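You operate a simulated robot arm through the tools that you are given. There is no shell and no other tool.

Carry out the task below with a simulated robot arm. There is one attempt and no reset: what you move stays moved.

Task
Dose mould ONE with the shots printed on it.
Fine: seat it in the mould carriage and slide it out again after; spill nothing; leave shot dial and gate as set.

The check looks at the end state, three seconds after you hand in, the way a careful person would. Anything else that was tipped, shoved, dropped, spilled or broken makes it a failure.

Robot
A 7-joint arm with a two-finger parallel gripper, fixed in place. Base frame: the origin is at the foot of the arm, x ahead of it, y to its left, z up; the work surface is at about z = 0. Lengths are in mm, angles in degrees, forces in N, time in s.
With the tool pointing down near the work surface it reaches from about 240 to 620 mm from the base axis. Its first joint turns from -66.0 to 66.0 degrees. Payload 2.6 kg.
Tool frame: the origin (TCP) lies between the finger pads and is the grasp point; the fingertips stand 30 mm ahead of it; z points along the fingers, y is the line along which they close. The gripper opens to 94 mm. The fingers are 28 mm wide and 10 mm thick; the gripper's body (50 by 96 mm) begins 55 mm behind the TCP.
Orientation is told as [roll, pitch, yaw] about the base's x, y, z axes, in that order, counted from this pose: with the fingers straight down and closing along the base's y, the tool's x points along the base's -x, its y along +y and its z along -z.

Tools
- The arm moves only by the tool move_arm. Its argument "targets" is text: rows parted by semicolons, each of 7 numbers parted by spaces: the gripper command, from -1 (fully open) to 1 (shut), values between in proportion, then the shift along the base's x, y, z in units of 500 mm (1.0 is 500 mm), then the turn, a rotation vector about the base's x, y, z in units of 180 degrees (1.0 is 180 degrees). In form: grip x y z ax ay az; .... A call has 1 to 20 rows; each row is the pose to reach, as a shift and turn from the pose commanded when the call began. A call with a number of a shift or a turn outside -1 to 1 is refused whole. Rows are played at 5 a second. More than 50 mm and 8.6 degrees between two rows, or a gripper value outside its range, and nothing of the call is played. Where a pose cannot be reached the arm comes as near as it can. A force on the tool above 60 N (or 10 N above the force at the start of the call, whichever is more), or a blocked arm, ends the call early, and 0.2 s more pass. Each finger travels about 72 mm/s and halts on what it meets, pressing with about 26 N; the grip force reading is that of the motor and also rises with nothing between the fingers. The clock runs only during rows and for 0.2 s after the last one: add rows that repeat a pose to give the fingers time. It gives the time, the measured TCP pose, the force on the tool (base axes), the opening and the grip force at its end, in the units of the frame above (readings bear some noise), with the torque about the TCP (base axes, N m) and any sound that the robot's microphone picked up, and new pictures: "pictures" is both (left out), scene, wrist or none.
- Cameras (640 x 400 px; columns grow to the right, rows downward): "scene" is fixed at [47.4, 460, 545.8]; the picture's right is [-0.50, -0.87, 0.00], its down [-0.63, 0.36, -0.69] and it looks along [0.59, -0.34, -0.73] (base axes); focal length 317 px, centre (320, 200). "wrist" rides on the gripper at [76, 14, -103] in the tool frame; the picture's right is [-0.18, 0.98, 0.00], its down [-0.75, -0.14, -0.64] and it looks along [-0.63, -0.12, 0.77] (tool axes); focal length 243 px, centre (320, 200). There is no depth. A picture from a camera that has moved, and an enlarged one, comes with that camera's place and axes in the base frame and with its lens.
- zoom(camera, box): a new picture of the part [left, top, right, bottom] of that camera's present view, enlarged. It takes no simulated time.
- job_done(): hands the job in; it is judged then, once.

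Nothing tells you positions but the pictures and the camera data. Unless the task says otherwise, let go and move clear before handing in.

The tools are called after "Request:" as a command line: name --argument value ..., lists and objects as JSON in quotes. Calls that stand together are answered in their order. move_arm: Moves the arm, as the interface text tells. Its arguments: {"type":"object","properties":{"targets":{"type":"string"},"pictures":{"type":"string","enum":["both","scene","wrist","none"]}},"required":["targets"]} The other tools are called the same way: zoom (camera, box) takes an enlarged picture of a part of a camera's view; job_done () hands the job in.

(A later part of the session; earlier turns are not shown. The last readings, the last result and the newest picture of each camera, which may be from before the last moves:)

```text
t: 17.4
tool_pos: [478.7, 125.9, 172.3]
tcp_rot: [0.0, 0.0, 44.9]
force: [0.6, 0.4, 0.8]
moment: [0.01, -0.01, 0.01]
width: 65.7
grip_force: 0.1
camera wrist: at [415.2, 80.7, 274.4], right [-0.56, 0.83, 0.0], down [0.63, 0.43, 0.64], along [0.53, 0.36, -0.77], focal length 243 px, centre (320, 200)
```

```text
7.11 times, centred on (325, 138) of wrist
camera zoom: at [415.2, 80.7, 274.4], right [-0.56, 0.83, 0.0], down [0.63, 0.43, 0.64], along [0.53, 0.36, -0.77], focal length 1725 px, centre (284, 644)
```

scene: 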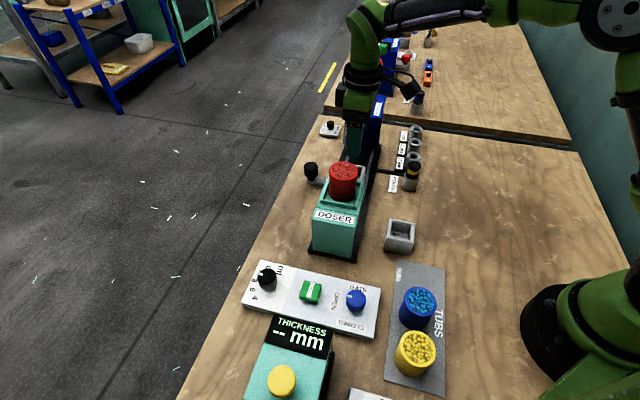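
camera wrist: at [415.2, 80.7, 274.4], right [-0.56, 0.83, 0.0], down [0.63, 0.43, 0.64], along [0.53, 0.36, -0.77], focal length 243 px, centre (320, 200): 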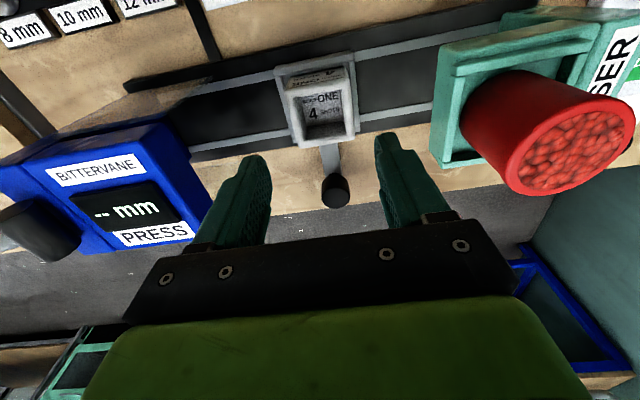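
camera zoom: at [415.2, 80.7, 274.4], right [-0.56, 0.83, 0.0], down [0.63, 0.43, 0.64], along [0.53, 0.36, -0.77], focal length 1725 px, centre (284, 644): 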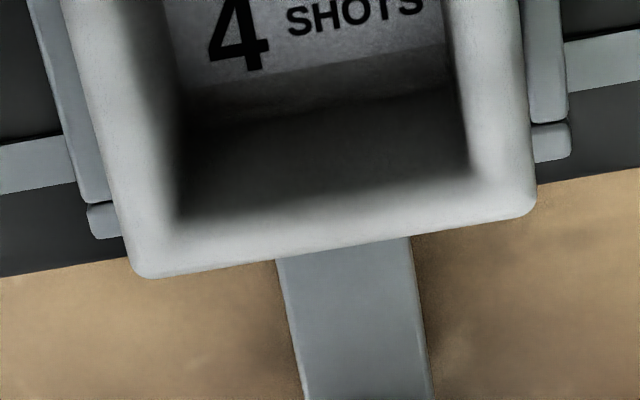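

The mould sits inside the tray rim: its base measures about 24 mm high and the rim about 29 mm. Next I'll turn the wrist to yaw −45° so the camera stays clear of the red tub. Then I'll close the fingers and go to the press side of the carriage knob at about (549, 195), top z ≈ 60.

Request:
move_arm --targets "0 0.018 0.0084 0.01 0 0 -0.0454; 0.5 0.0365 0.0167 0.02 0 0 -0.0909; 1 0.0548 0.025 0.02 0 0 -0.1363; 1 0.073 0.0334 0.02 0 0 -0.1818; 1 0.0913 0.0418 0.02 0 0 -0.2272; 1 0.1095 0.05 0.02 0 0 -0.2727; 1 0.1278 0.0585 0.02 0 0 -0.3181; 1 0.146 0.067 0.02 0 0 -0.3636; 1 0.1643 0.0753 0.02 0 0 -0.409; 1 0.1825 0.0836 0.02 0 0 -0.4545; 1 0.2008 0.092 0.02 0 0 -0.4997; 1 0.2008 0.092 0.02 0 0 -0.4997; 1 0.2008 0.092 0.02 0 0 -0.4997"

```text
t: 20.2
tool_pos: [573.9, 175.2, 180.7]
tcp_rot: [-0.1, 0.0, -45.1]
force: [0.0, -0.4, -0.1]
moment: [0.01, 0.02, -0.01]
width: 0.1
grip_force: 25.9
out of reach, approached as far as the arm can: row 11, 12, 13
camera wrist: at [530.7, 238.7, 283.5], right [0.83, 0.56, 0.0], down [0.43, -0.63, 0.64], along [0.36, -0.53, -0.77], focal length 243 px, centre (320, 200)
```

scene: 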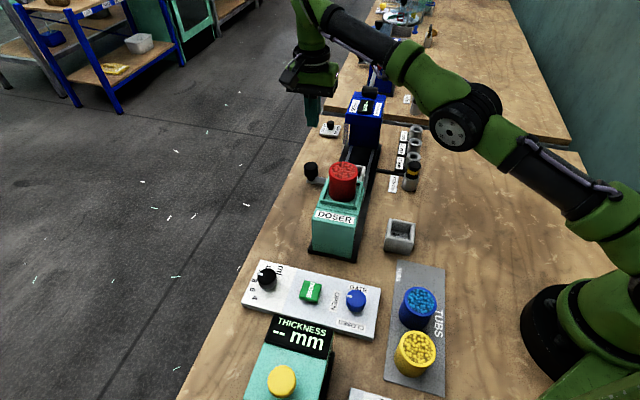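
wrist: 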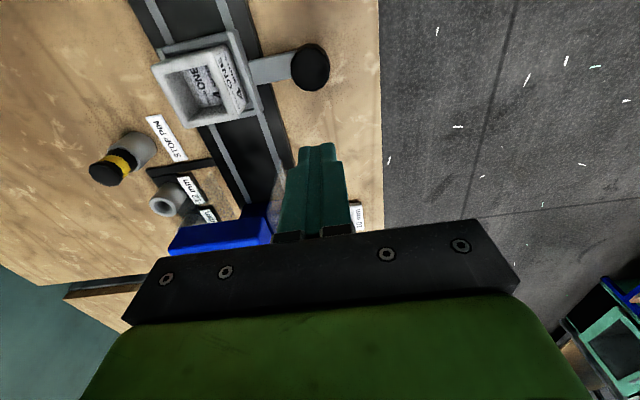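

Request:
zoom --camera "wrist" --box '[140, 20, 380, 170]'

Request:
zoom --camera "scene" --box '[280, 70, 400, 200]'

```text
2.67 times, centred on (260, 95) of wrist
camera zoom: at [530.7, 238.7, 283.5], right [0.83, 0.56, 0.0], down [0.43, -0.63, 0.64], along [0.36, -0.53, -0.77], focal length 647 px, centre (480, 480)
```

zoom: 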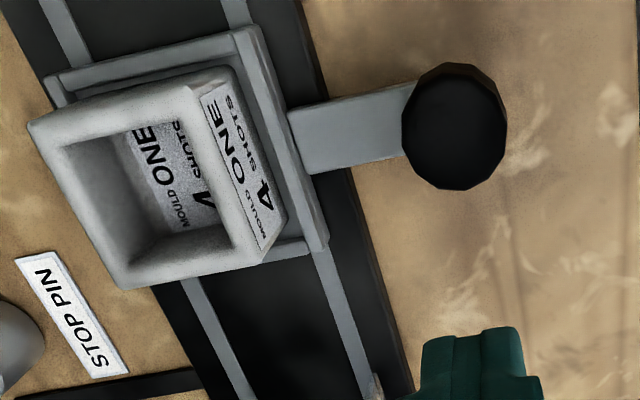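

```text
3.08 times, centred on (340, 135) of scene
camera zoom: at [47.4, 460.0, 545.8], right [-0.5, -0.87, 0.0], down [-0.63, 0.36, -0.69], along [0.59, -0.34, -0.73], focal length 975 px, centre (258, 400)
```

zoom: 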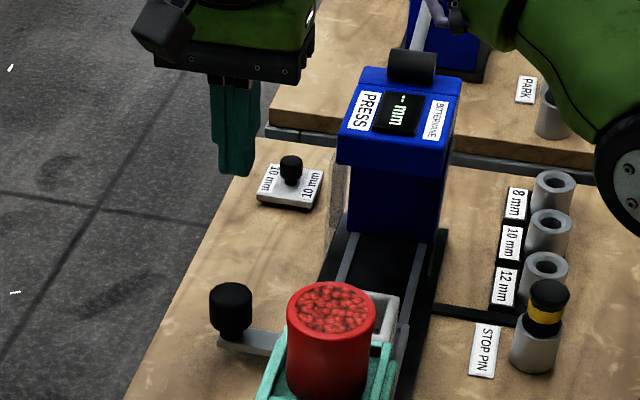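

The knob is confirmed at about (549, 196), and the mould is seated on the carriage. The last pose was just past the arm's reach, so I'll step back slightly to something reachable before going down.

Request:
move_arm --targets "1 -0.006 -0.012 -0.02 0 0 0; 1 -0.006 -0.016 -0.04 0 0 0; 1 -0.006 -0.016 -0.04 0 0 0" --pictures "none"

```text
t: 21.0
tool_pos: [570.5, 167.5, 161.2]
tcp_rot: [0.1, -0.1, -45.0]
force: [0.1, 0.0, -0.2]
moment: [-0.01, -0.02, 0.0]
width: 0.0
grip_force: 25.4
```

Request:
move_arm --targets "1 0.004 -0.005 -0.03 0 0 0; 1 0.004 -0.005 -0.07 0 0 0; 1 0.004 -0.005 -0.11 0 0 0; 1 0.004 -0.005 -0.15 0 0 0; 1 0.004 -0.005 -0.182 0 0 0; 1 0.004 -0.005 -0.182 0 0 0"

```text
t: 22.4
tool_pos: [572.1, 164.5, 71.3]
tcp_rot: [0.0, 0.0, -45.0]
force: [-1.0, 0.0, 0.2]
moment: [0.03, -0.02, -0.03]
width: 0.0
grip_force: 25.6
camera wrist: at [529.0, 227.2, 173.2], right [0.83, 0.56, 0.0], down [0.43, -0.63, 0.64], along [0.36, -0.53, -0.77], focal length 243 px, centre (320, 200)
```

scene: 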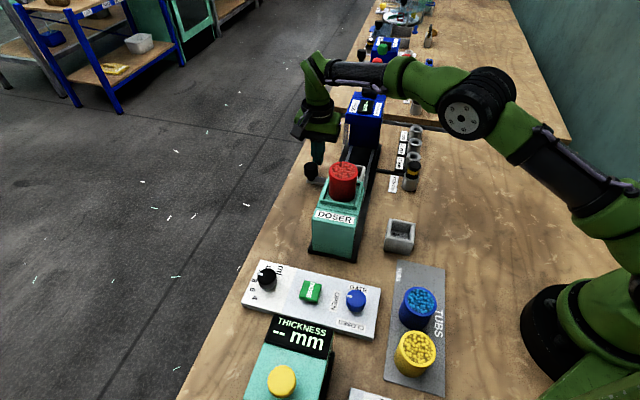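
wrist: 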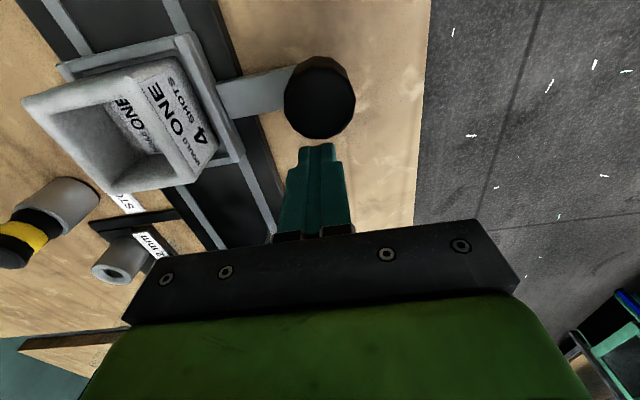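

Request:
zoom --camera "wrist" --box '[200, 40, 400, 240]'

Request:
zoom --camera "scene" --box '[280, 90, 400, 200]'

```text
2.00 times, centred on (300, 140) of wrist
camera zoom: at [529.0, 227.2, 173.2], right [0.83, 0.56, 0.0], down [0.43, -0.63, 0.64], along [0.36, -0.53, -0.77], focal length 485 px, centre (360, 320)
```

zoom: 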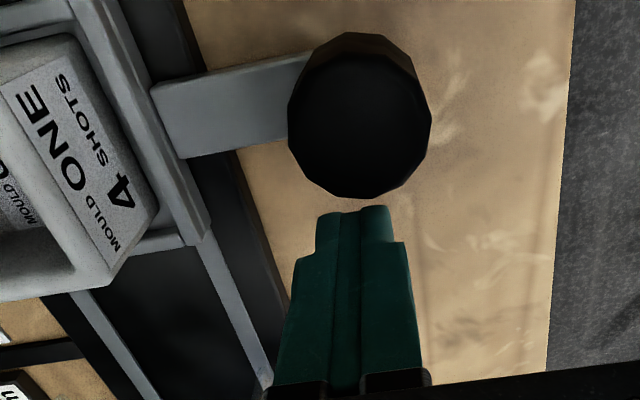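

```text
3.64 times, centred on (340, 145) of scene
camera zoom: at [47.4, 460.0, 545.8], right [-0.5, -0.87, 0.0], down [-0.63, 0.36, -0.69], along [0.59, -0.34, -0.73], focal length 1153 px, centre (247, 400)
```

zoom: 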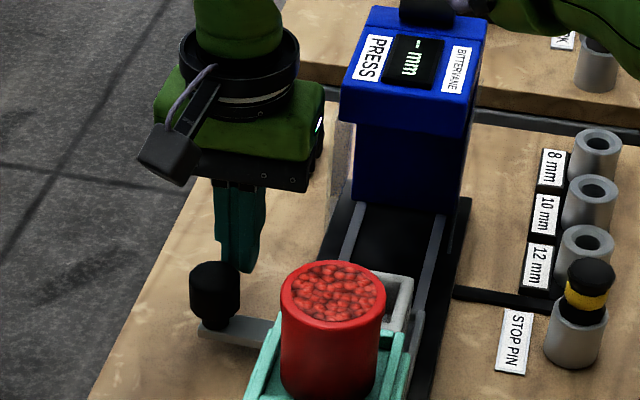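

The closed fingers are behind the knob on the press side. I'll push the carriage slowly toward the doser and check partway.

Request:
move_arm --targets "1 -0.0085 0.0085 0 0 0 0; 1 -0.017 0.017 0 0 0 0; 1 -0.0255 0.0255 0 0 0 0; 1 -0.034 0.034 0 0 0 0; 1 -0.0425 0.0425 0 0 0 0; 1 -0.051 0.051 0 0 0 0; 1 -0.0595 0.0595 0 0 0 0; 1 -0.0595 0.0595 0 0 0 0"

```text
t: 24.2
tool_pos: [542.8, 193.6, 69.8]
tcp_rot: [0.1, 0.0, -44.9]
force: [0.2, 0.3, 0.3]
moment: [-0.02, 0.02, 0.0]
width: 0.0
grip_force: 26.1
camera wrist: at [499.6, 256.0, 172.4], right [0.83, 0.56, 0.0], down [0.43, -0.63, 0.64], along [0.36, -0.53, -0.77], focal length 243 px, centre (320, 200)
```

scene: 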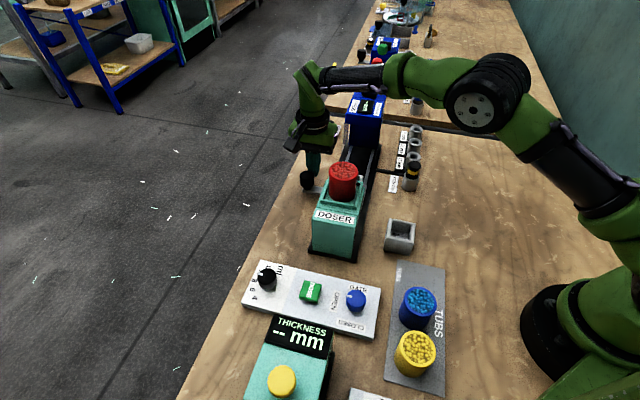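
wrist: 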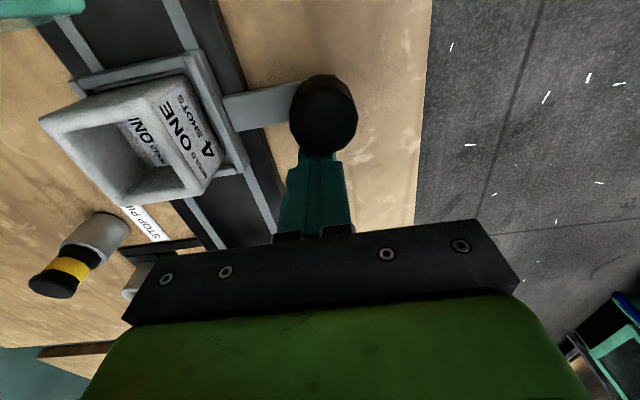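

The carriage slides freely with almost no force. I'll keep pushing toward the doser.

Request:
move_arm --targets "1 -0.0081 0.0089 0 0 0 0; 1 -0.0162 0.0178 0 0 0 0; 1 -0.0243 0.0267 0 0 0 0; 1 -0.0324 0.0356 0 0 0 0; 1 -0.0405 0.0445 0 0 0 0; 1 -0.0486 0.0534 0 0 0 0; 1 -0.0567 0.0623 0 0 0 0; 1 -0.0648 0.0712 0 0 0 0; 1 -0.0729 0.0801 0 0 0 0; 1 -0.0729 0.0801 0 0 0 0"

```text
t: 26.4
tool_pos: [505.7, 235.0, 68.7]
tcp_rot: [0.0, 0.0, -44.9]
force: [0.0, -0.5, 0.5]
moment: [-0.01, -0.03, -0.02]
width: 0.2
grip_force: 25.7
camera wrist: at [463.1, 297.7, 172.1], right [0.83, 0.56, 0.0], down [0.43, -0.63, 0.64], along [0.36, -0.53, -0.77], focal length 243 px, centre (320, 200)
```

scene: 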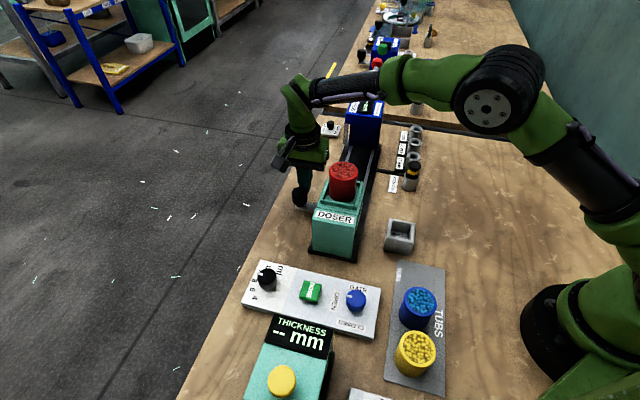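
wrist: 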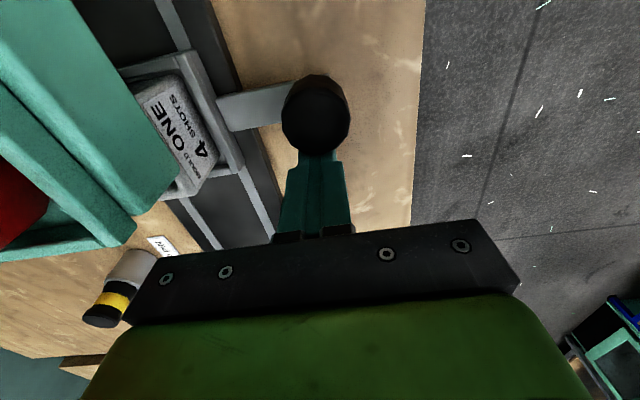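

The mould is entering under the doser head. I'll continue more slowly and watch for the end stop.

Request:
move_arm --targets "1 -0.0042 0.0042 0 0 0 0; 1 -0.0085 0.0085 0 0 0 0; 1 -0.0127 0.0127 0 0 0 0; 1 -0.017 0.017 0 0 0 0; 1 -0.0212 0.0212 0 0 0 0; 1 -0.0255 0.0255 0 0 0 0; 1 -0.0297 0.0297 0 0 0 0; 1 -0.0297 0.0297 0 0 0 0"

Request:
zoom --camera "wrist" --box '[0, 0, 380, 240]'

Request:
zoom --camera "scene" --box '[270, 130, 420, 260]'

```text
t: 28.2
tool_pos: [490.8, 250.4, 69.5]
tcp_rot: [0.0, -0.1, -45.0]
force: [0.2, -0.3, -0.2]
moment: [-0.02, -0.04, -0.02]
width: 0.0
grip_force: 25.7
camera wrist: at [447.8, 312.1, 172.0], right [0.83, 0.56, 0.0], down [0.43, -0.63, 0.64], along [0.36, -0.53, -0.77], focal length 243 px, centre (320, 200)
```

scene: 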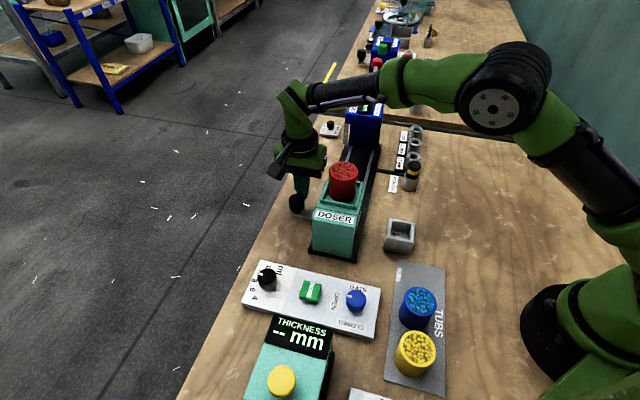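
wrist: 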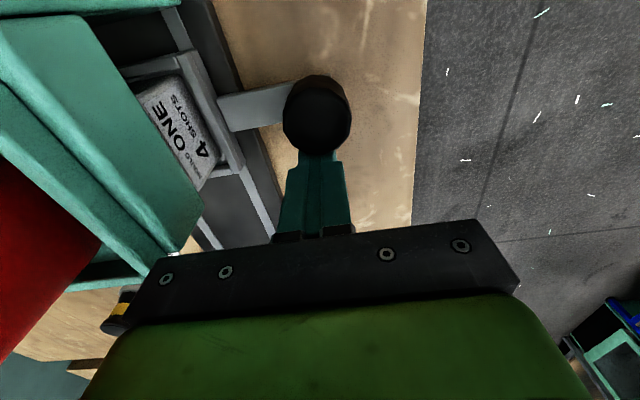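

```text
1.67 times, centred on (190, 120) of wrist
camera zoom: at [447.8, 312.1, 172.0], right [0.83, 0.56, 0.0], down [0.43, -0.63, 0.64], along [0.36, -0.53, -0.77], focal length 404 px, centre (537, 333)
```

zoom: 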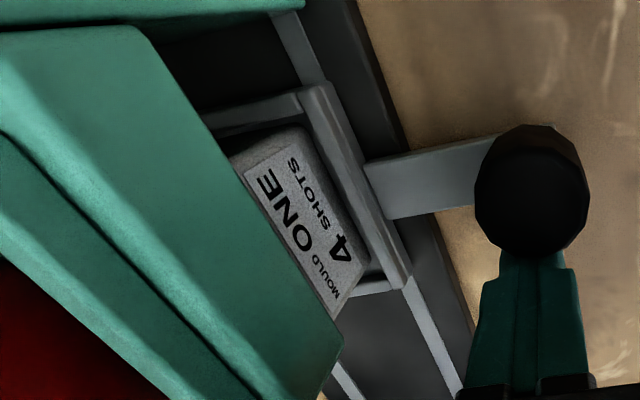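

```text
3.08 times, centred on (345, 195) of scene
camera zoom: at [47.4, 460.0, 545.8], right [-0.5, -0.87, 0.0], down [-0.63, 0.36, -0.69], along [0.59, -0.34, -0.73], focal length 975 px, centre (243, 215)
```

zoom: 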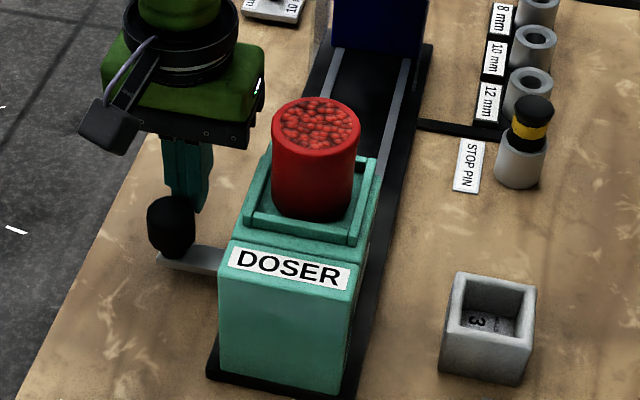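

About 10 mm remain before the tray is under the tub axis. I'll push in 2 mm steps and watch the force for a stop.

Request:
move_arm --targets "1 -0.0028 0.0028 0 0 0 0; 1 -0.0057 0.0057 0 0 0 0; 1 -0.0085 0.0085 0 0 0 0; 1 -0.0085 0.0085 0 0 0 0" --pictures "none"

Request:
move_arm --targets "1 -0.0028 0.0028 0 0 0 0; 1 -0.0042 0.0042 0 0 0 0; 1 -0.0042 0.0042 0 0 0 0" --pictures "wrist"

```text
t: 29.2
tool_pos: [487.0, 254.1, 69.5]
tcp_rot: [0.0, 0.0, -44.9]
force: [-0.8, 0.0, -0.9]
moment: [0.01, 0.04, 0.02]
width: 0.0
grip_force: 26.3
```

```text
t: 30.0
tool_pos: [484.7, 255.5, 70.4]
tcp_rot: [0.1, 0.0, -45.1]
force: [0.1, -0.2, -0.6]
moment: [-0.01, -0.01, -0.01]
width: 0.1
grip_force: 26.1
camera wrist: at [441.5, 318.2, 172.6], right [0.83, 0.56, 0.0], down [0.43, -0.63, 0.64], along [0.36, -0.53, -0.77], focal length 243 px, centre (320, 200)
```

wrist: 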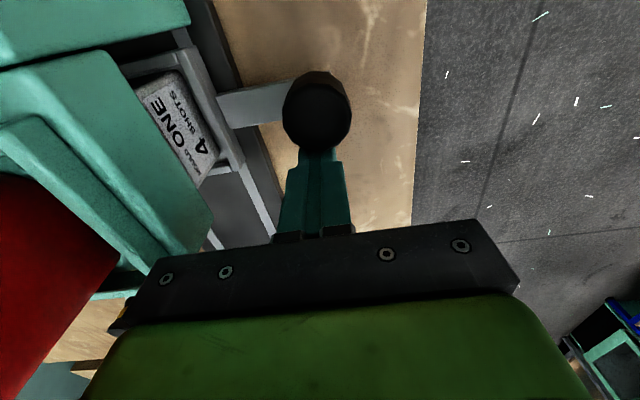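

Request:
move_arm --targets "1 -0.0014 0.0014 0 0 0 0; 1 -0.0028 0.0028 0 0 0 0; 1 -0.0028 0.0028 0 0 0 0" --pictures "none"

Request:
move_arm --targets "1 -0.0014 0.0014 0 0 0 0; 1 -0.0028 0.0028 0 0 0 0; 1 -0.0028 0.0028 0 0 0 0" --pictures "both"

Request:
zoom --camera "wrist" --box '[60, 0, 360, 220]'

```text
t: 30.8
tool_pos: [484.5, 256.7, 70.1]
tcp_rot: [0.0, -0.1, -45.1]
force: [3.4, -2.2, -0.1]
moment: [-0.02, -0.04, -0.02]
width: 0.0
grip_force: 26.1
```

```text
t: 31.6
tool_pos: [483.9, 255.1, 69.8]
tcp_rot: [0.0, -0.2, -45.0]
force: [11.7, -11.5, -3.1]
moment: [-0.13, -0.19, -0.01]
width: 0.1
grip_force: 25.8
camera wrist: at [440.0, 319.8, 172.1], right [0.83, 0.56, 0.0], down [0.43, -0.63, 0.65], along [0.36, -0.53, -0.76], focal length 243 px, centre (320, 200)
```

scene: 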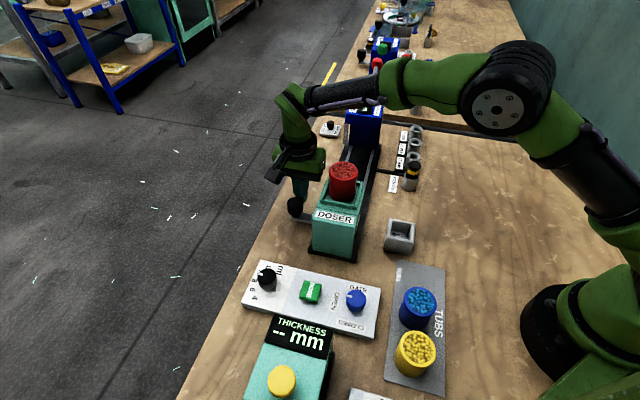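
wrist: 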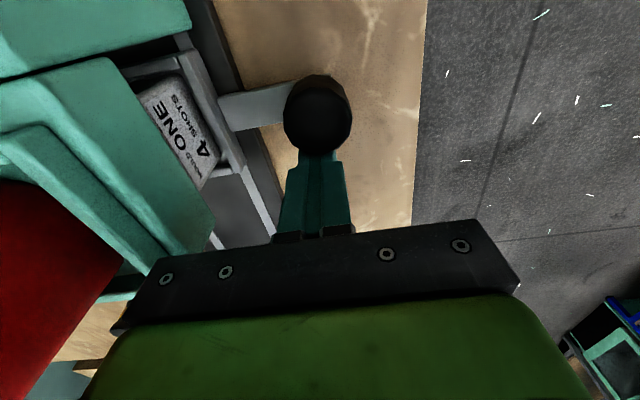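

```text
1.82 times, centred on (210, 110) of wrist
camera zoom: at [440.0, 319.8, 172.1], right [0.83, 0.56, 0.0], down [0.43, -0.63, 0.65], along [0.36, -0.53, -0.76], focal length 441 px, centre (520, 364)
```

zoom: 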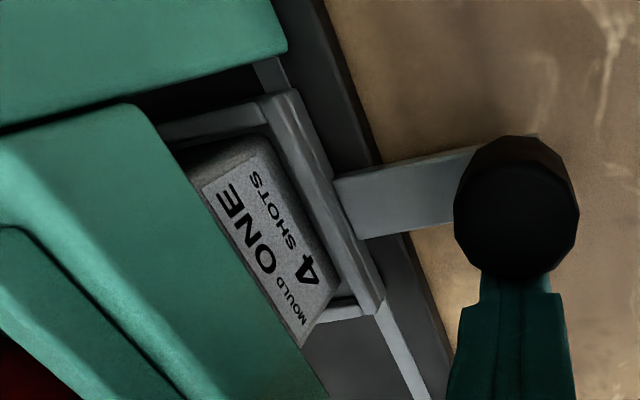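

The force rose along the rail (about 16 N), so the carriage is at its end stop under the tub. I'll back the fingers off along the rail, rise, and check the carriage stayed put.

Request:
move_arm --targets "1 0.0042 -0.0042 0 0 0 0; 1 0.0127 -0.0127 0 0 0 0; 1 0.0283 -0.0283 0 0 0 0; 1 0.0283 -0.0283 0.03 0 0 0; 1 0.0283 -0.0283 0.08 0 0 0; 1 0.0283 -0.0283 0.14 0 0 0; 1 0.0283 -0.0283 0.2 0 0 0; 1 0.0283 -0.0283 0.26 0 0 0; 1 0.0283 -0.0283 0.3 0 0 0; 1 0.0283 -0.0283 0.3 0 0 0"

Request:
zoom --camera "wrist" --box '[0, 0, 400, 200]'

Request:
zoom --camera "scene" --box '[240, 240, 400, 350]'

```text
t: 33.8
tool_pos: [494.8, 242.3, 219.5]
tcp_rot: [0.1, -0.1, -45.0]
force: [-0.3, 0.5, -0.3]
moment: [0.0, 0.02, 0.0]
width: 0.0
grip_force: 25.8
camera wrist: at [452.5, 305.7, 322.4], right [0.83, 0.56, 0.0], down [0.43, -0.63, 0.64], along [0.36, -0.53, -0.77], focal length 243 px, centre (320, 200)
```

scene: 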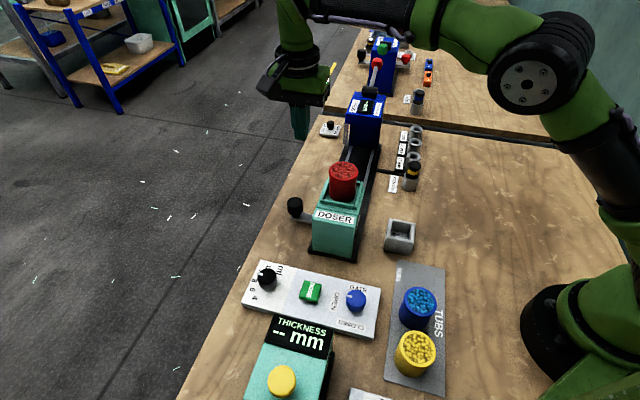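
wrist: 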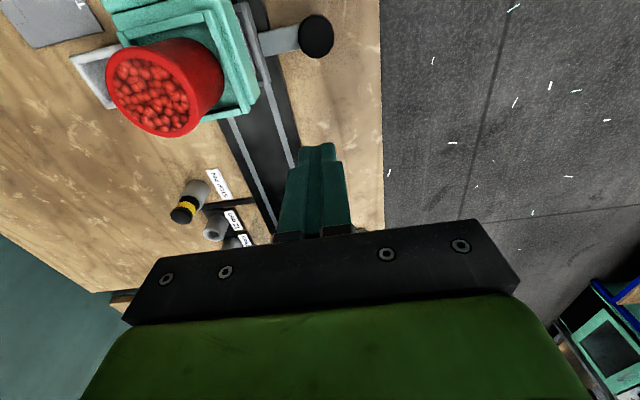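

```text
1.60 times, centred on (200, 100) of wrist
camera zoom: at [452.5, 305.7, 322.4], right [0.83, 0.56, 0.0], down [0.43, -0.63, 0.64], along [0.36, -0.53, -0.77], focal length 388 px, centre (512, 360)
```

zoom: 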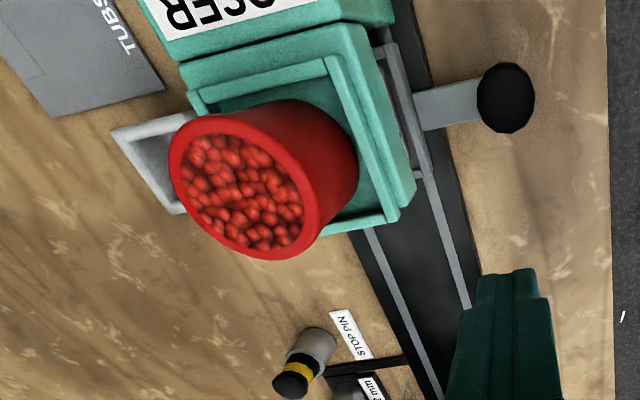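

```text
3.64 times, centred on (320, 295) of scene
camera zoom: at [47.4, 460.0, 545.8], right [-0.5, -0.87, 0.0], down [-0.63, 0.36, -0.69], along [0.59, -0.34, -0.73], focal length 1153 px, centre (320, -146)
```

zoom: 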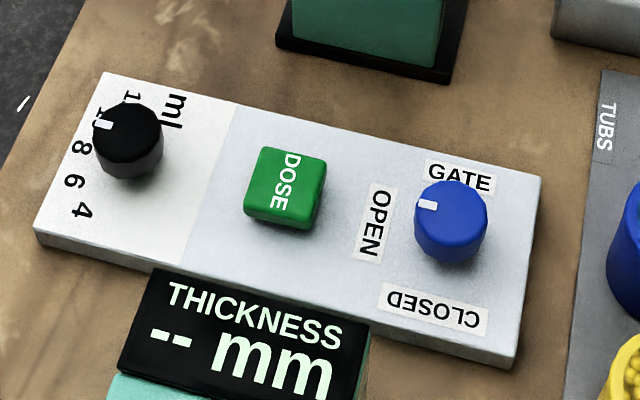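

The carriage holds with the tray centred under the tub (along-rail offset under 1 mm). The DOSE button is at about (283, 342), top z ≈ 32, so I'll go over it now with the fingers closed.

Request:
move_arm --targets "1 -0.053 0.025 0 0 0 0; 1 -0.106 0.05 0 0 0 0; 1 -0.159 0.075 0 0 0 0; 1 -0.212 0.1 0 0 0 0; 1 -0.265 0.125 0 0 0 0; 1 -0.318 0.15 0 0 0 0; 1 -0.371 0.175 0 0 0 0; 1 -0.4236 0.1994 0 0 0 0; 1 -0.4236 0.1994 -0.05 0 0 0; 1 -0.4236 0.1994 -0.1 0 0 0; 1 -0.4236 0.1994 -0.14 0 0 0; 1 -0.4236 0.1994 -0.14 0 0 0"

Request:
zoom --camera "wrist" --box '[160, 20, 480, 220]'

```text
t: 36.4
tool_pos: [282.3, 346.2, 148.6]
tcp_rot: [0.0, 0.1, -45.1]
force: [0.1, 0.4, 0.4]
moment: [-0.01, 0.02, 0.02]
width: 0.0
grip_force: 25.8
camera wrist: at [239.8, 408.2, 251.0], right [0.83, 0.56, 0.0], down [0.43, -0.63, 0.64], along [0.36, -0.53, -0.77], focal length 243 px, centre (320, 200)
```

scene: 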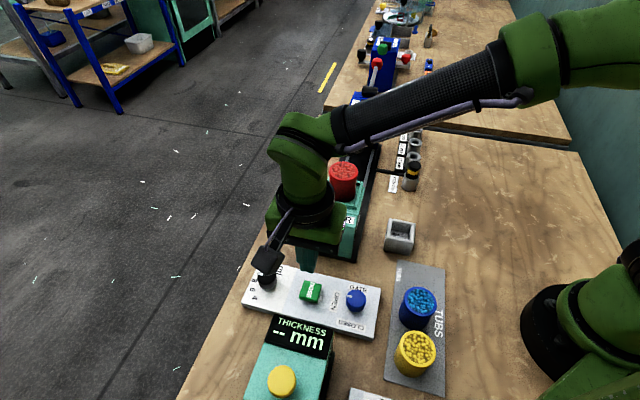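
wrist: 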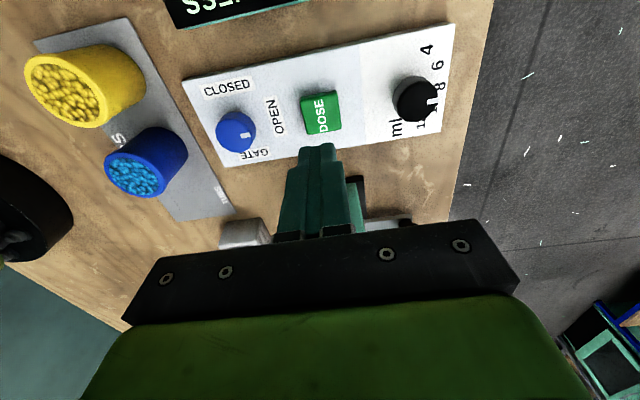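

```text
2.00 times, centred on (320, 120) of wrist
camera zoom: at [239.8, 408.2, 251.0], right [0.83, 0.56, 0.0], down [0.43, -0.63, 0.64], along [0.36, -0.53, -0.77], focal length 485 px, centre (320, 360)
```

zoom: 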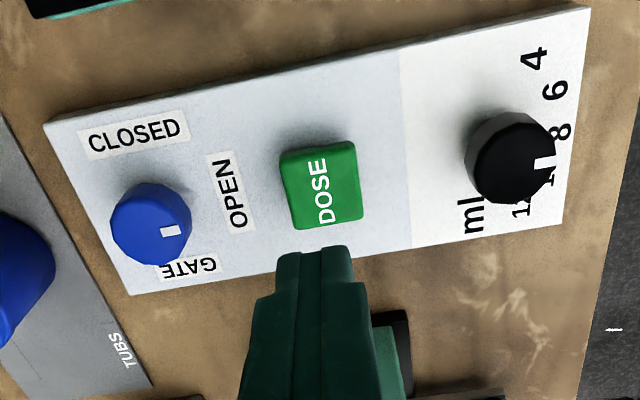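

I'm over the panel. The gate points to OPEN and the DOSE button is about 4 mm along the rail direction from the tool, so I'll correct that and lower to just above the button.

Request:
move_arm --targets "1 0.007 -0.0044 -0.04 0 0 0; 1 0.007 -0.0044 -0.08 0 0 0; 1 0.007 -0.0044 -0.12 0 0 0; 1 0.007 -0.0044 -0.15 0 0 0; 1 0.007 -0.0044 -0.15 0 0 0"

Request:
zoom --camera "wrist" --box '[220, 70, 420, 240]'

Request:
zoom --camera "scene" --box '[240, 230, 400, 350]'

```text
t: 37.6
tool_pos: [287.1, 342.2, 75.2]
tcp_rot: [0.0, -0.1, -45.1]
force: [0.3, -0.7, 0.0]
moment: [0.02, 0.0, -0.02]
width: 0.0
grip_force: 26.2
camera wrist: at [243.5, 404.7, 177.5], right [0.83, 0.56, 0.0], down [0.43, -0.63, 0.64], along [0.36, -0.53, -0.77], focal length 243 px, centre (320, 200)
```

scene: 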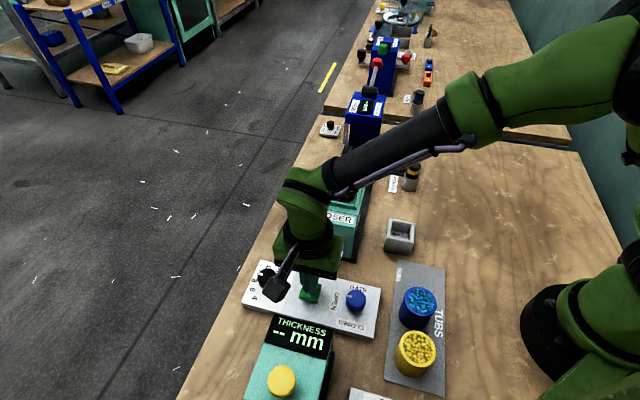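
wrist: 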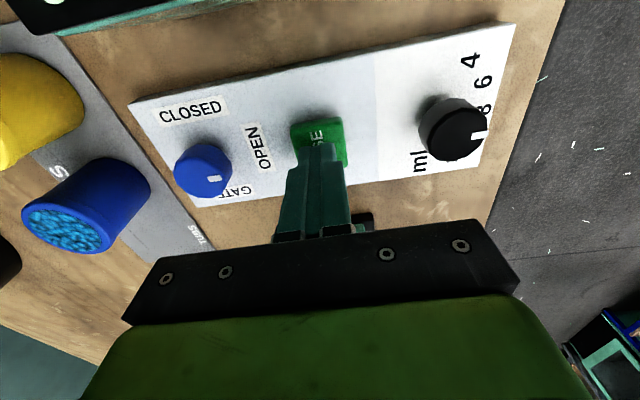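

```text
2.35 times, centred on (320, 155) of wrist
camera zoom: at [243.5, 404.7, 177.5], right [0.83, 0.56, 0.0], down [0.43, -0.63, 0.64], along [0.36, -0.53, -0.77], focal length 571 px, centre (320, 306)
```

zoom: 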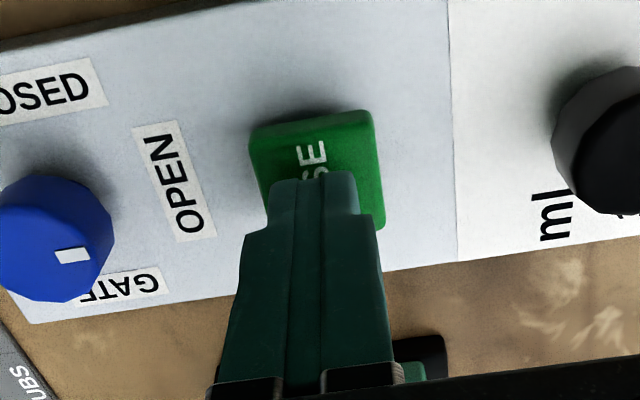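

```text
3.33 times, centred on (320, 290) of scene
camera zoom: at [47.4, 460.0, 545.8], right [-0.5, -0.87, 0.0], down [-0.63, 0.36, -0.69], along [0.59, -0.34, -0.73], focal length 1056 px, centre (320, -100)
```

zoom: 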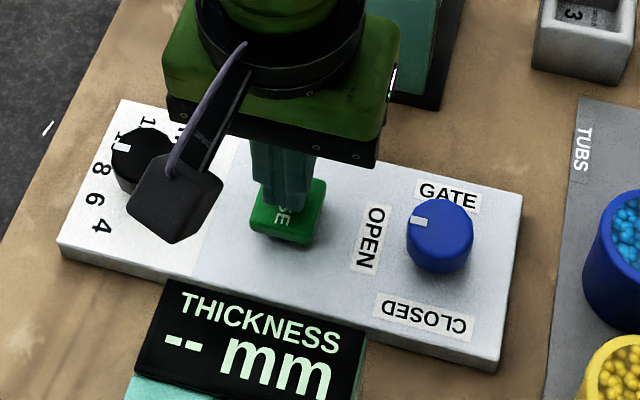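

The fingertips are centred over the DOSE button. I'll lower in small steps to find where it makes contact.

Request:
move_arm --targets "1 -0.001 0.001 -0.008 0 0 0; 1 -0.002 0.002 -0.016 0 0 0; 1 -0.002 0.002 -0.016 0 0 0" --pictures "none"

Request:
move_arm --targets "1 0 0 -0.004 0 0 0; 1 0 0 -0.004 0 0 0" --pictures "none"

```text
t: 38.4
tool_pos: [287.5, 342.9, 66.6]
tcp_rot: [-0.1, 0.0, -45.0]
force: [0.6, -0.3, 0.5]
moment: [0.01, -0.01, 0.0]
width: 0.2
grip_force: 25.7
```

```text
t: 39.0
tool_pos: [287.3, 344.6, 65.9]
tcp_rot: [-0.1, 0.0, -45.0]
force: [0.1, -1.2, 0.8]
moment: [0.01, 0.02, 0.02]
width: 0.3
grip_force: 26.2
```

Request:
move_arm --targets "1 0 0 -0.004 0 0 0; 1 0 0 -0.004 0 0 0" --pictures "none"

```text
t: 39.6
tool_pos: [285.7, 342.5, 62.9]
tcp_rot: [0.0, 0.0, -44.9]
force: [-0.1, -0.3, 3.0]
moment: [0.03, -0.02, -0.06]
width: 0.0
grip_force: 25.5
heard: click
```

I heard a click at about 3 N, so that may be press one. I'll raise off the button, wait, and listen for the dose.

Request:
move_arm --targets "1 0 0 0.008 0 0 0; 1 0 0 0.016 0 0 0; 1 0 0 0.016 0 0 0; 1 0 0 0.016 0 0 0; 1 0 0 0.016 0 0 0; 1 0 0 0.016 0 0 0; 1 0 0 0.016 0 0 0; 1 0 0 0.016 0 0 0; 1 0 0 0.016 0 0 0; 1 0 0 0.016 0 0 0"

Request:
zoom --camera "scene" --box '[280, 130, 420, 260]'

Request:
zoom --camera "wrist" --box '[220, 70, 520, 240]'

```text
t: 41.8
tool_pos: [287.3, 342.8, 71.5]
tcp_rot: [0.0, 0.0, -44.9]
force: [0.2, -0.3, -0.2]
moment: [-0.04, 0.01, 0.02]
width: 0.0
grip_force: 25.5
camera wrist: at [243.5, 405.8, 173.7], right [0.83, 0.56, 0.0], down [0.43, -0.63, 0.64], along [0.36, -0.53, -0.77], focal length 243 px, centre (320, 200)
```

scene: 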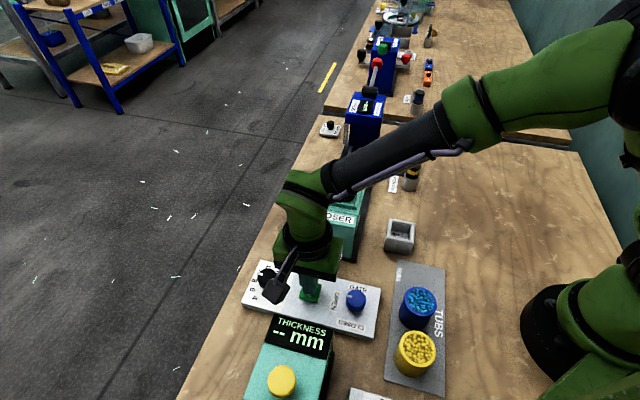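
wrist: 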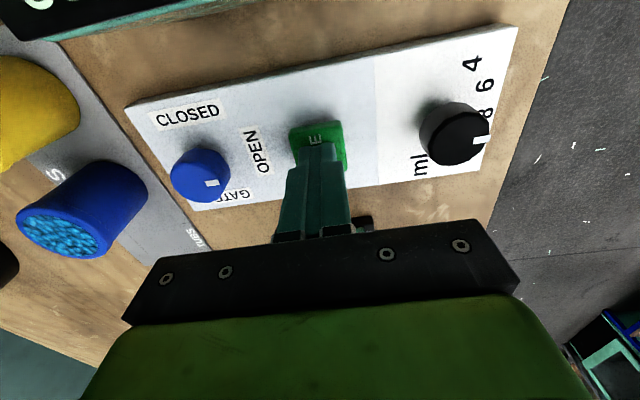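

```text
3.08 times, centred on (350, 195) of scene
camera zoom: at [47.4, 460.0, 545.8], right [-0.5, -0.87, 0.0], down [-0.63, 0.36, -0.69], along [0.59, -0.34, -0.73], focal length 975 px, centre (228, 215)
```

zoom: 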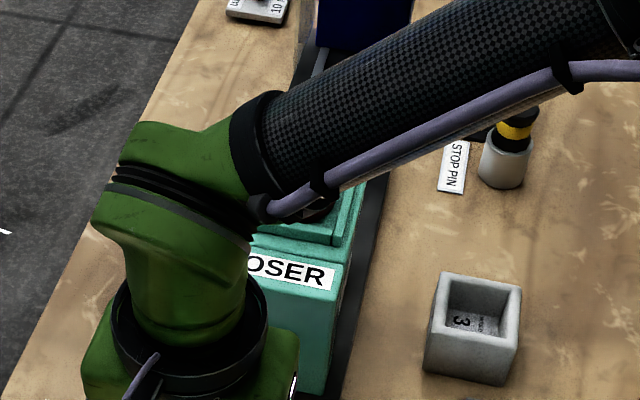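

```text
2.13 times, centred on (370, 155) of wrist
camera zoom: at [243.5, 405.8, 173.7], right [0.83, 0.56, 0.0], down [0.43, -0.63, 0.64], along [0.36, -0.53, -0.77], focal length 518 px, centre (213, 296)
```

zoom: 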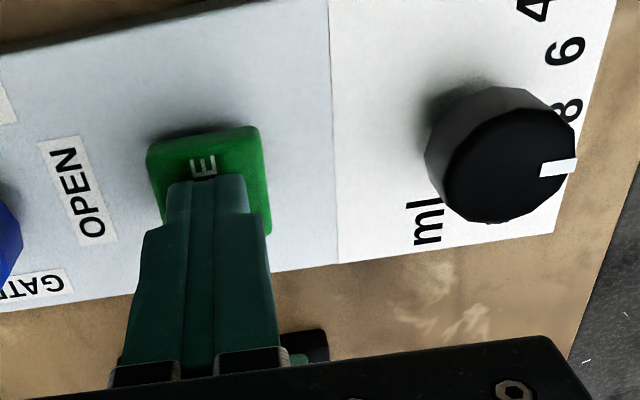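

The click came with no other sound. I'll rise to uncover the tub in the scene view and compare the pellet level before pressing again.

Request:
move_arm --targets "1 0 0 0.04 0 0 0; 1 0 0 0.08 0 0 0; 1 0 0 0.12 0 0 0; 1 0 0 0.154 0 0 0; 1 0 0 0.154 0 0 0" --pictures "scene"

Request:
zoom --camera "scene" --box '[310, 145, 380, 215]'

Request:
zoom --camera "wrist" --box '[160, 20, 480, 220]'

```text
t: 43.0
tool_pos: [287.9, 342.8, 147.8]
tcp_rot: [0.0, -0.1, -45.0]
force: [0.3, -0.1, -0.1]
moment: [0.02, 0.04, -0.01]
width: 0.0
grip_force: 26.4
```

scene: 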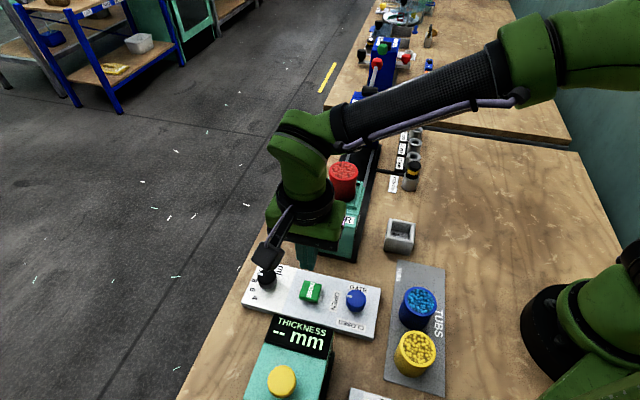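

```text
5.71 times, centred on (345, 180) of scene
camera zoom: at [47.4, 460.0, 545.8], right [-0.5, -0.87, 0.0], down [-0.63, 0.36, -0.69], along [0.59, -0.34, -0.73], focal length 1811 px, centre (177, 314)
```

zoom: 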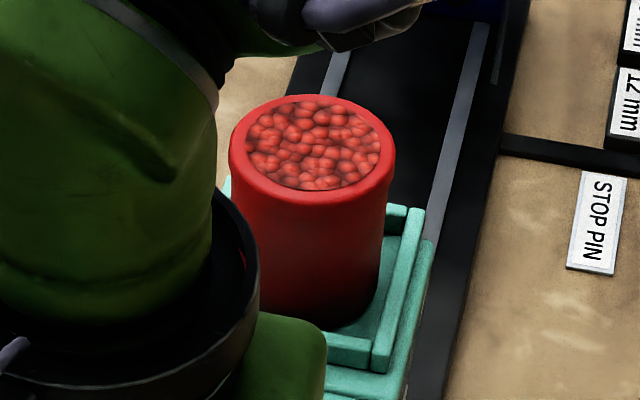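

```text
2.00 times, centred on (320, 120) of wrist
camera zoom: at [244.3, 406.0, 250.7], right [0.83, 0.56, 0.0], down [0.43, -0.63, 0.64], along [0.36, -0.53, -0.77], focal length 485 px, centre (320, 360)
```

zoom: 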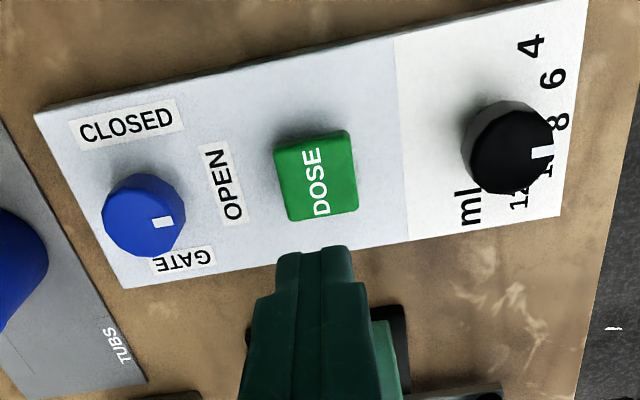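

The tub level shows nothing conclusive. To be sure each click means one shot, I'll slide the carriage out once and look in the mould, first moving to the doser side of the knob at about (465, 282).

Request:
move_arm --targets "1 0.03 -0.006 0.06 0 0 0; 1 0.09 -0.02 0.1 0 0 0; 1 0.15 -0.033 0.1 0 0 0; 1 0.21 -0.045 0.1 0 0 0; 1 0.27 -0.056 0.1 0 0 0; 1 0.304 -0.0626 0.1 0 0 0; 1 0.304 -0.0626 0.04 0 0 0; 1 0.304 -0.0626 -0.02 0 0 0; 1 0.304 -0.0626 -0.07 0 0 0; 1 0.304 -0.0626 -0.07 0 0 0"

Request:
zoom --camera "wrist" --box '[120, 60, 440, 240]'

Request:
zoom --camera "scene" --box '[260, 140, 400, 260]'

```text
t: 45.2
tool_pos: [436.7, 309.8, 113.5]
tcp_rot: [-0.1, 0.0, -45.0]
force: [0.0, -0.2, -0.2]
moment: [-0.01, 0.01, -0.02]
width: 0.0
grip_force: 26.0
camera wrist: at [393.9, 372.4, 216.5], right [0.83, 0.56, 0.0], down [0.43, -0.63, 0.64], along [0.36, -0.53, -0.77], focal length 243 px, centre (320, 200)
```

scene: 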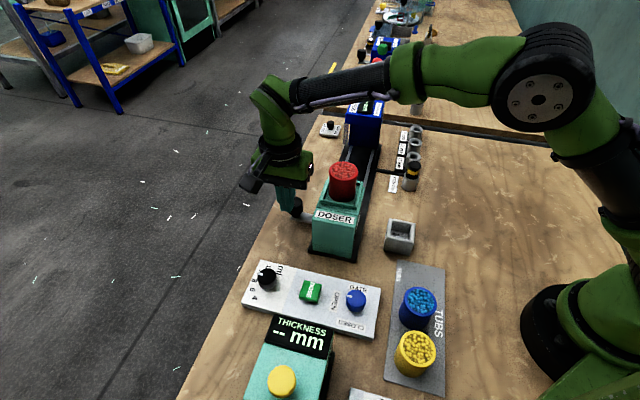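
wrist: 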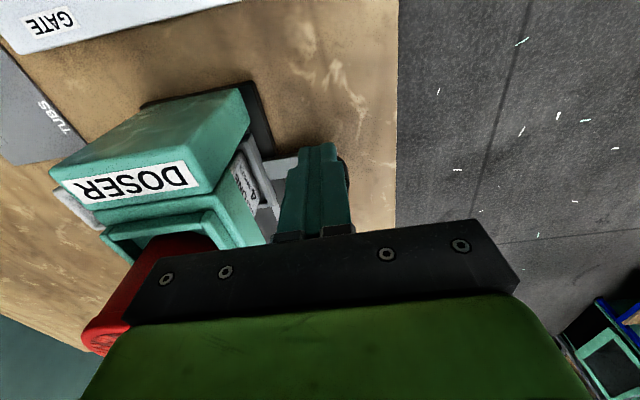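

```text
2.00 times, centred on (280, 150) of wrist
camera zoom: at [393.9, 372.4, 216.5], right [0.83, 0.56, 0.0], down [0.43, -0.63, 0.64], along [0.36, -0.53, -0.77], focal length 485 px, centre (400, 300)
```

zoom: 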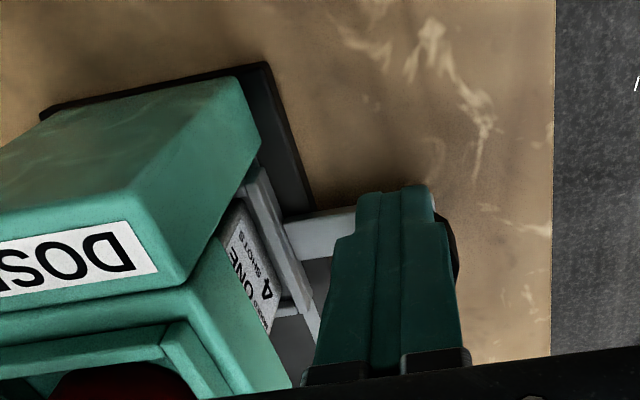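

```text
3.33 times, centred on (330, 200) of scene
camera zoom: at [47.4, 460.0, 545.8], right [-0.5, -0.87, 0.0], down [-0.63, 0.36, -0.69], along [0.59, -0.34, -0.73], focal length 1056 px, centre (287, 200)
```

zoom: 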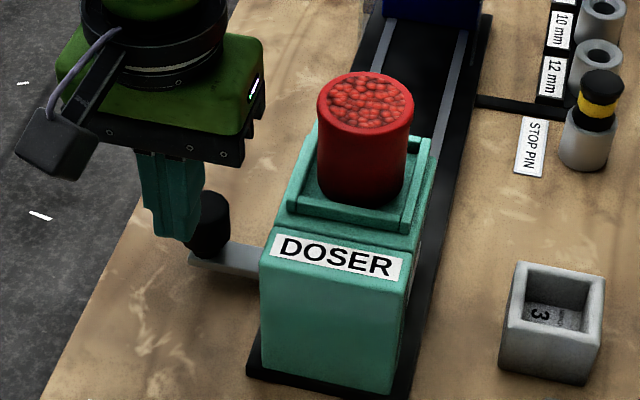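

Request:
move_arm --targets "1 0 0 -0.03 0 0 0; 1 0 0 -0.06 0 0 0; 1 0 0 -0.088 0 0 0; 1 0.0057 -0.0057 -0.088 0 0 0; 1 0.0113 -0.0113 -0.088 0 0 0; 1 0.017 -0.017 -0.088 0 0 0; 1 0.0255 -0.0255 -0.088 0 0 0; 1 0.034 -0.034 -0.088 0 0 0; 1 0.034 -0.034 -0.088 0 0 0"

```text
t: 47.2
tool_pos: [456.7, 293.4, 67.2]
tcp_rot: [0.1, 0.0, -45.0]
force: [0.1, 0.5, -0.1]
moment: [0.03, 0.02, 0.0]
width: 0.3
grip_force: 25.9
camera wrist: at [413.2, 356.5, 171.1], right [0.83, 0.56, 0.0], down [0.43, -0.63, 0.64], along [0.36, -0.53, -0.77], focal length 243 px, centre (320, 200)
```

scene: 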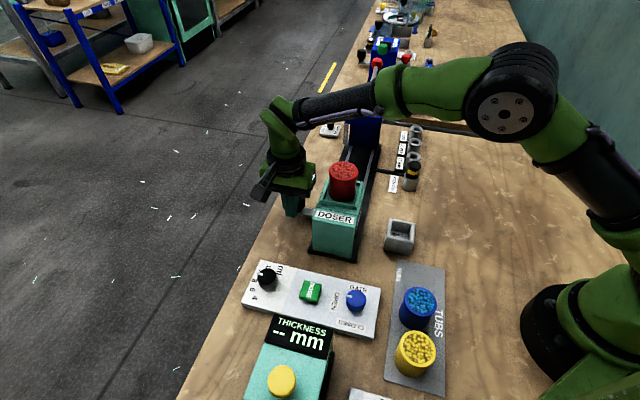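
wrist: 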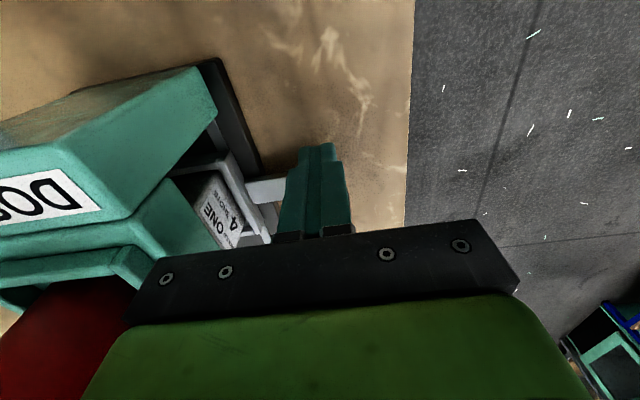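

The carriage is moving out smoothly. I'll continue until the mould is clear of the doser head.

Request:
move_arm --targets "1 0.0085 -0.0085 0 0 0 0; 1 0.017 -0.017 0 0 0 0; 1 0.0255 -0.0255 0 0 0 0; 1 0.034 -0.034 0 0 0 0; 1 0.0425 -0.0425 0 0 0 0; 1 0.051 -0.051 0 0 0 0; 1 0.0595 -0.0595 0 0 0 0; 1 0.068 -0.068 0 0 0 0; 1 0.0765 -0.0765 0 0 0 0; 1 0.085 -0.085 0 0 0 0; 1 0.0935 -0.0935 0 0 0 0; 1 0.102 -0.102 0 0 0 0; 1 0.1105 -0.1105 0 0 0 0; 1 0.119 -0.119 0 0 0 0; 1 0.119 -0.119 0 0 0 0"

Request:
zoom --camera "scene" --box '[280, 100, 420, 220]'

Request:
zoom --camera "wrist" --box '[0, 60, 360, 260]'

```text
t: 50.4
tool_pos: [515.4, 235.4, 69.2]
tcp_rot: [0.0, 0.0, -45.0]
force: [0.9, 0.0, -0.1]
moment: [0.02, 0.01, -0.01]
width: 0.1
grip_force: 26.4
camera wrist: at [472.0, 297.6, 171.2], right [0.83, 0.56, 0.0], down [0.43, -0.63, 0.64], along [0.36, -0.53, -0.77], focal length 243 px, centre (320, 200)
```

scene: 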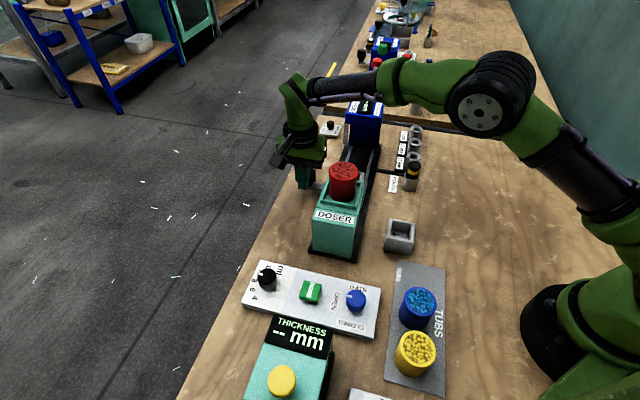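
wrist: 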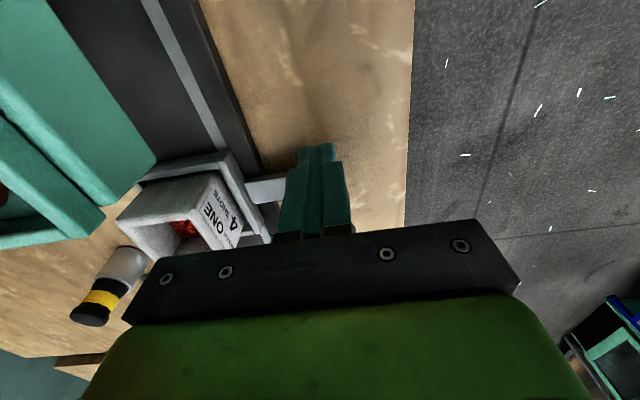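

```text
3.33 times, centred on (350, 160) of scene
camera zoom: at [47.4, 460.0, 545.8], right [-0.5, -0.87, 0.0], down [-0.63, 0.36, -0.69], along [0.59, -0.34, -0.73], focal length 1056 px, centre (220, 333)
```

zoom: 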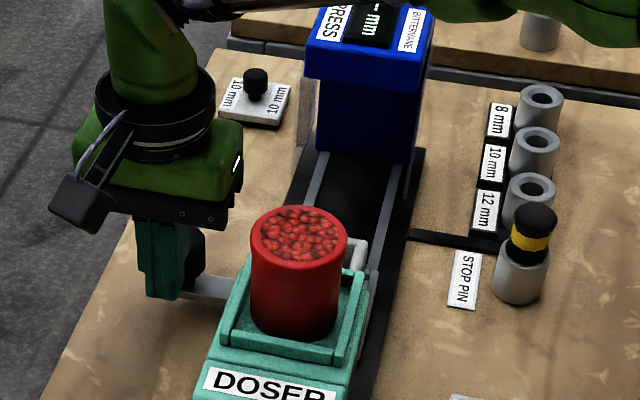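

```text
1.78 times, centred on (180, 160) of wrist
camera zoom: at [472.0, 297.6, 171.2], right [0.83, 0.56, 0.0], down [0.43, -0.63, 0.64], along [0.36, -0.53, -0.77], focal length 431 px, centre (569, 271)
```

zoom: 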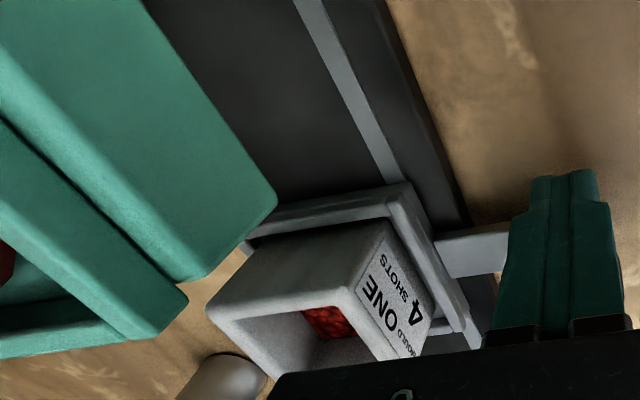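

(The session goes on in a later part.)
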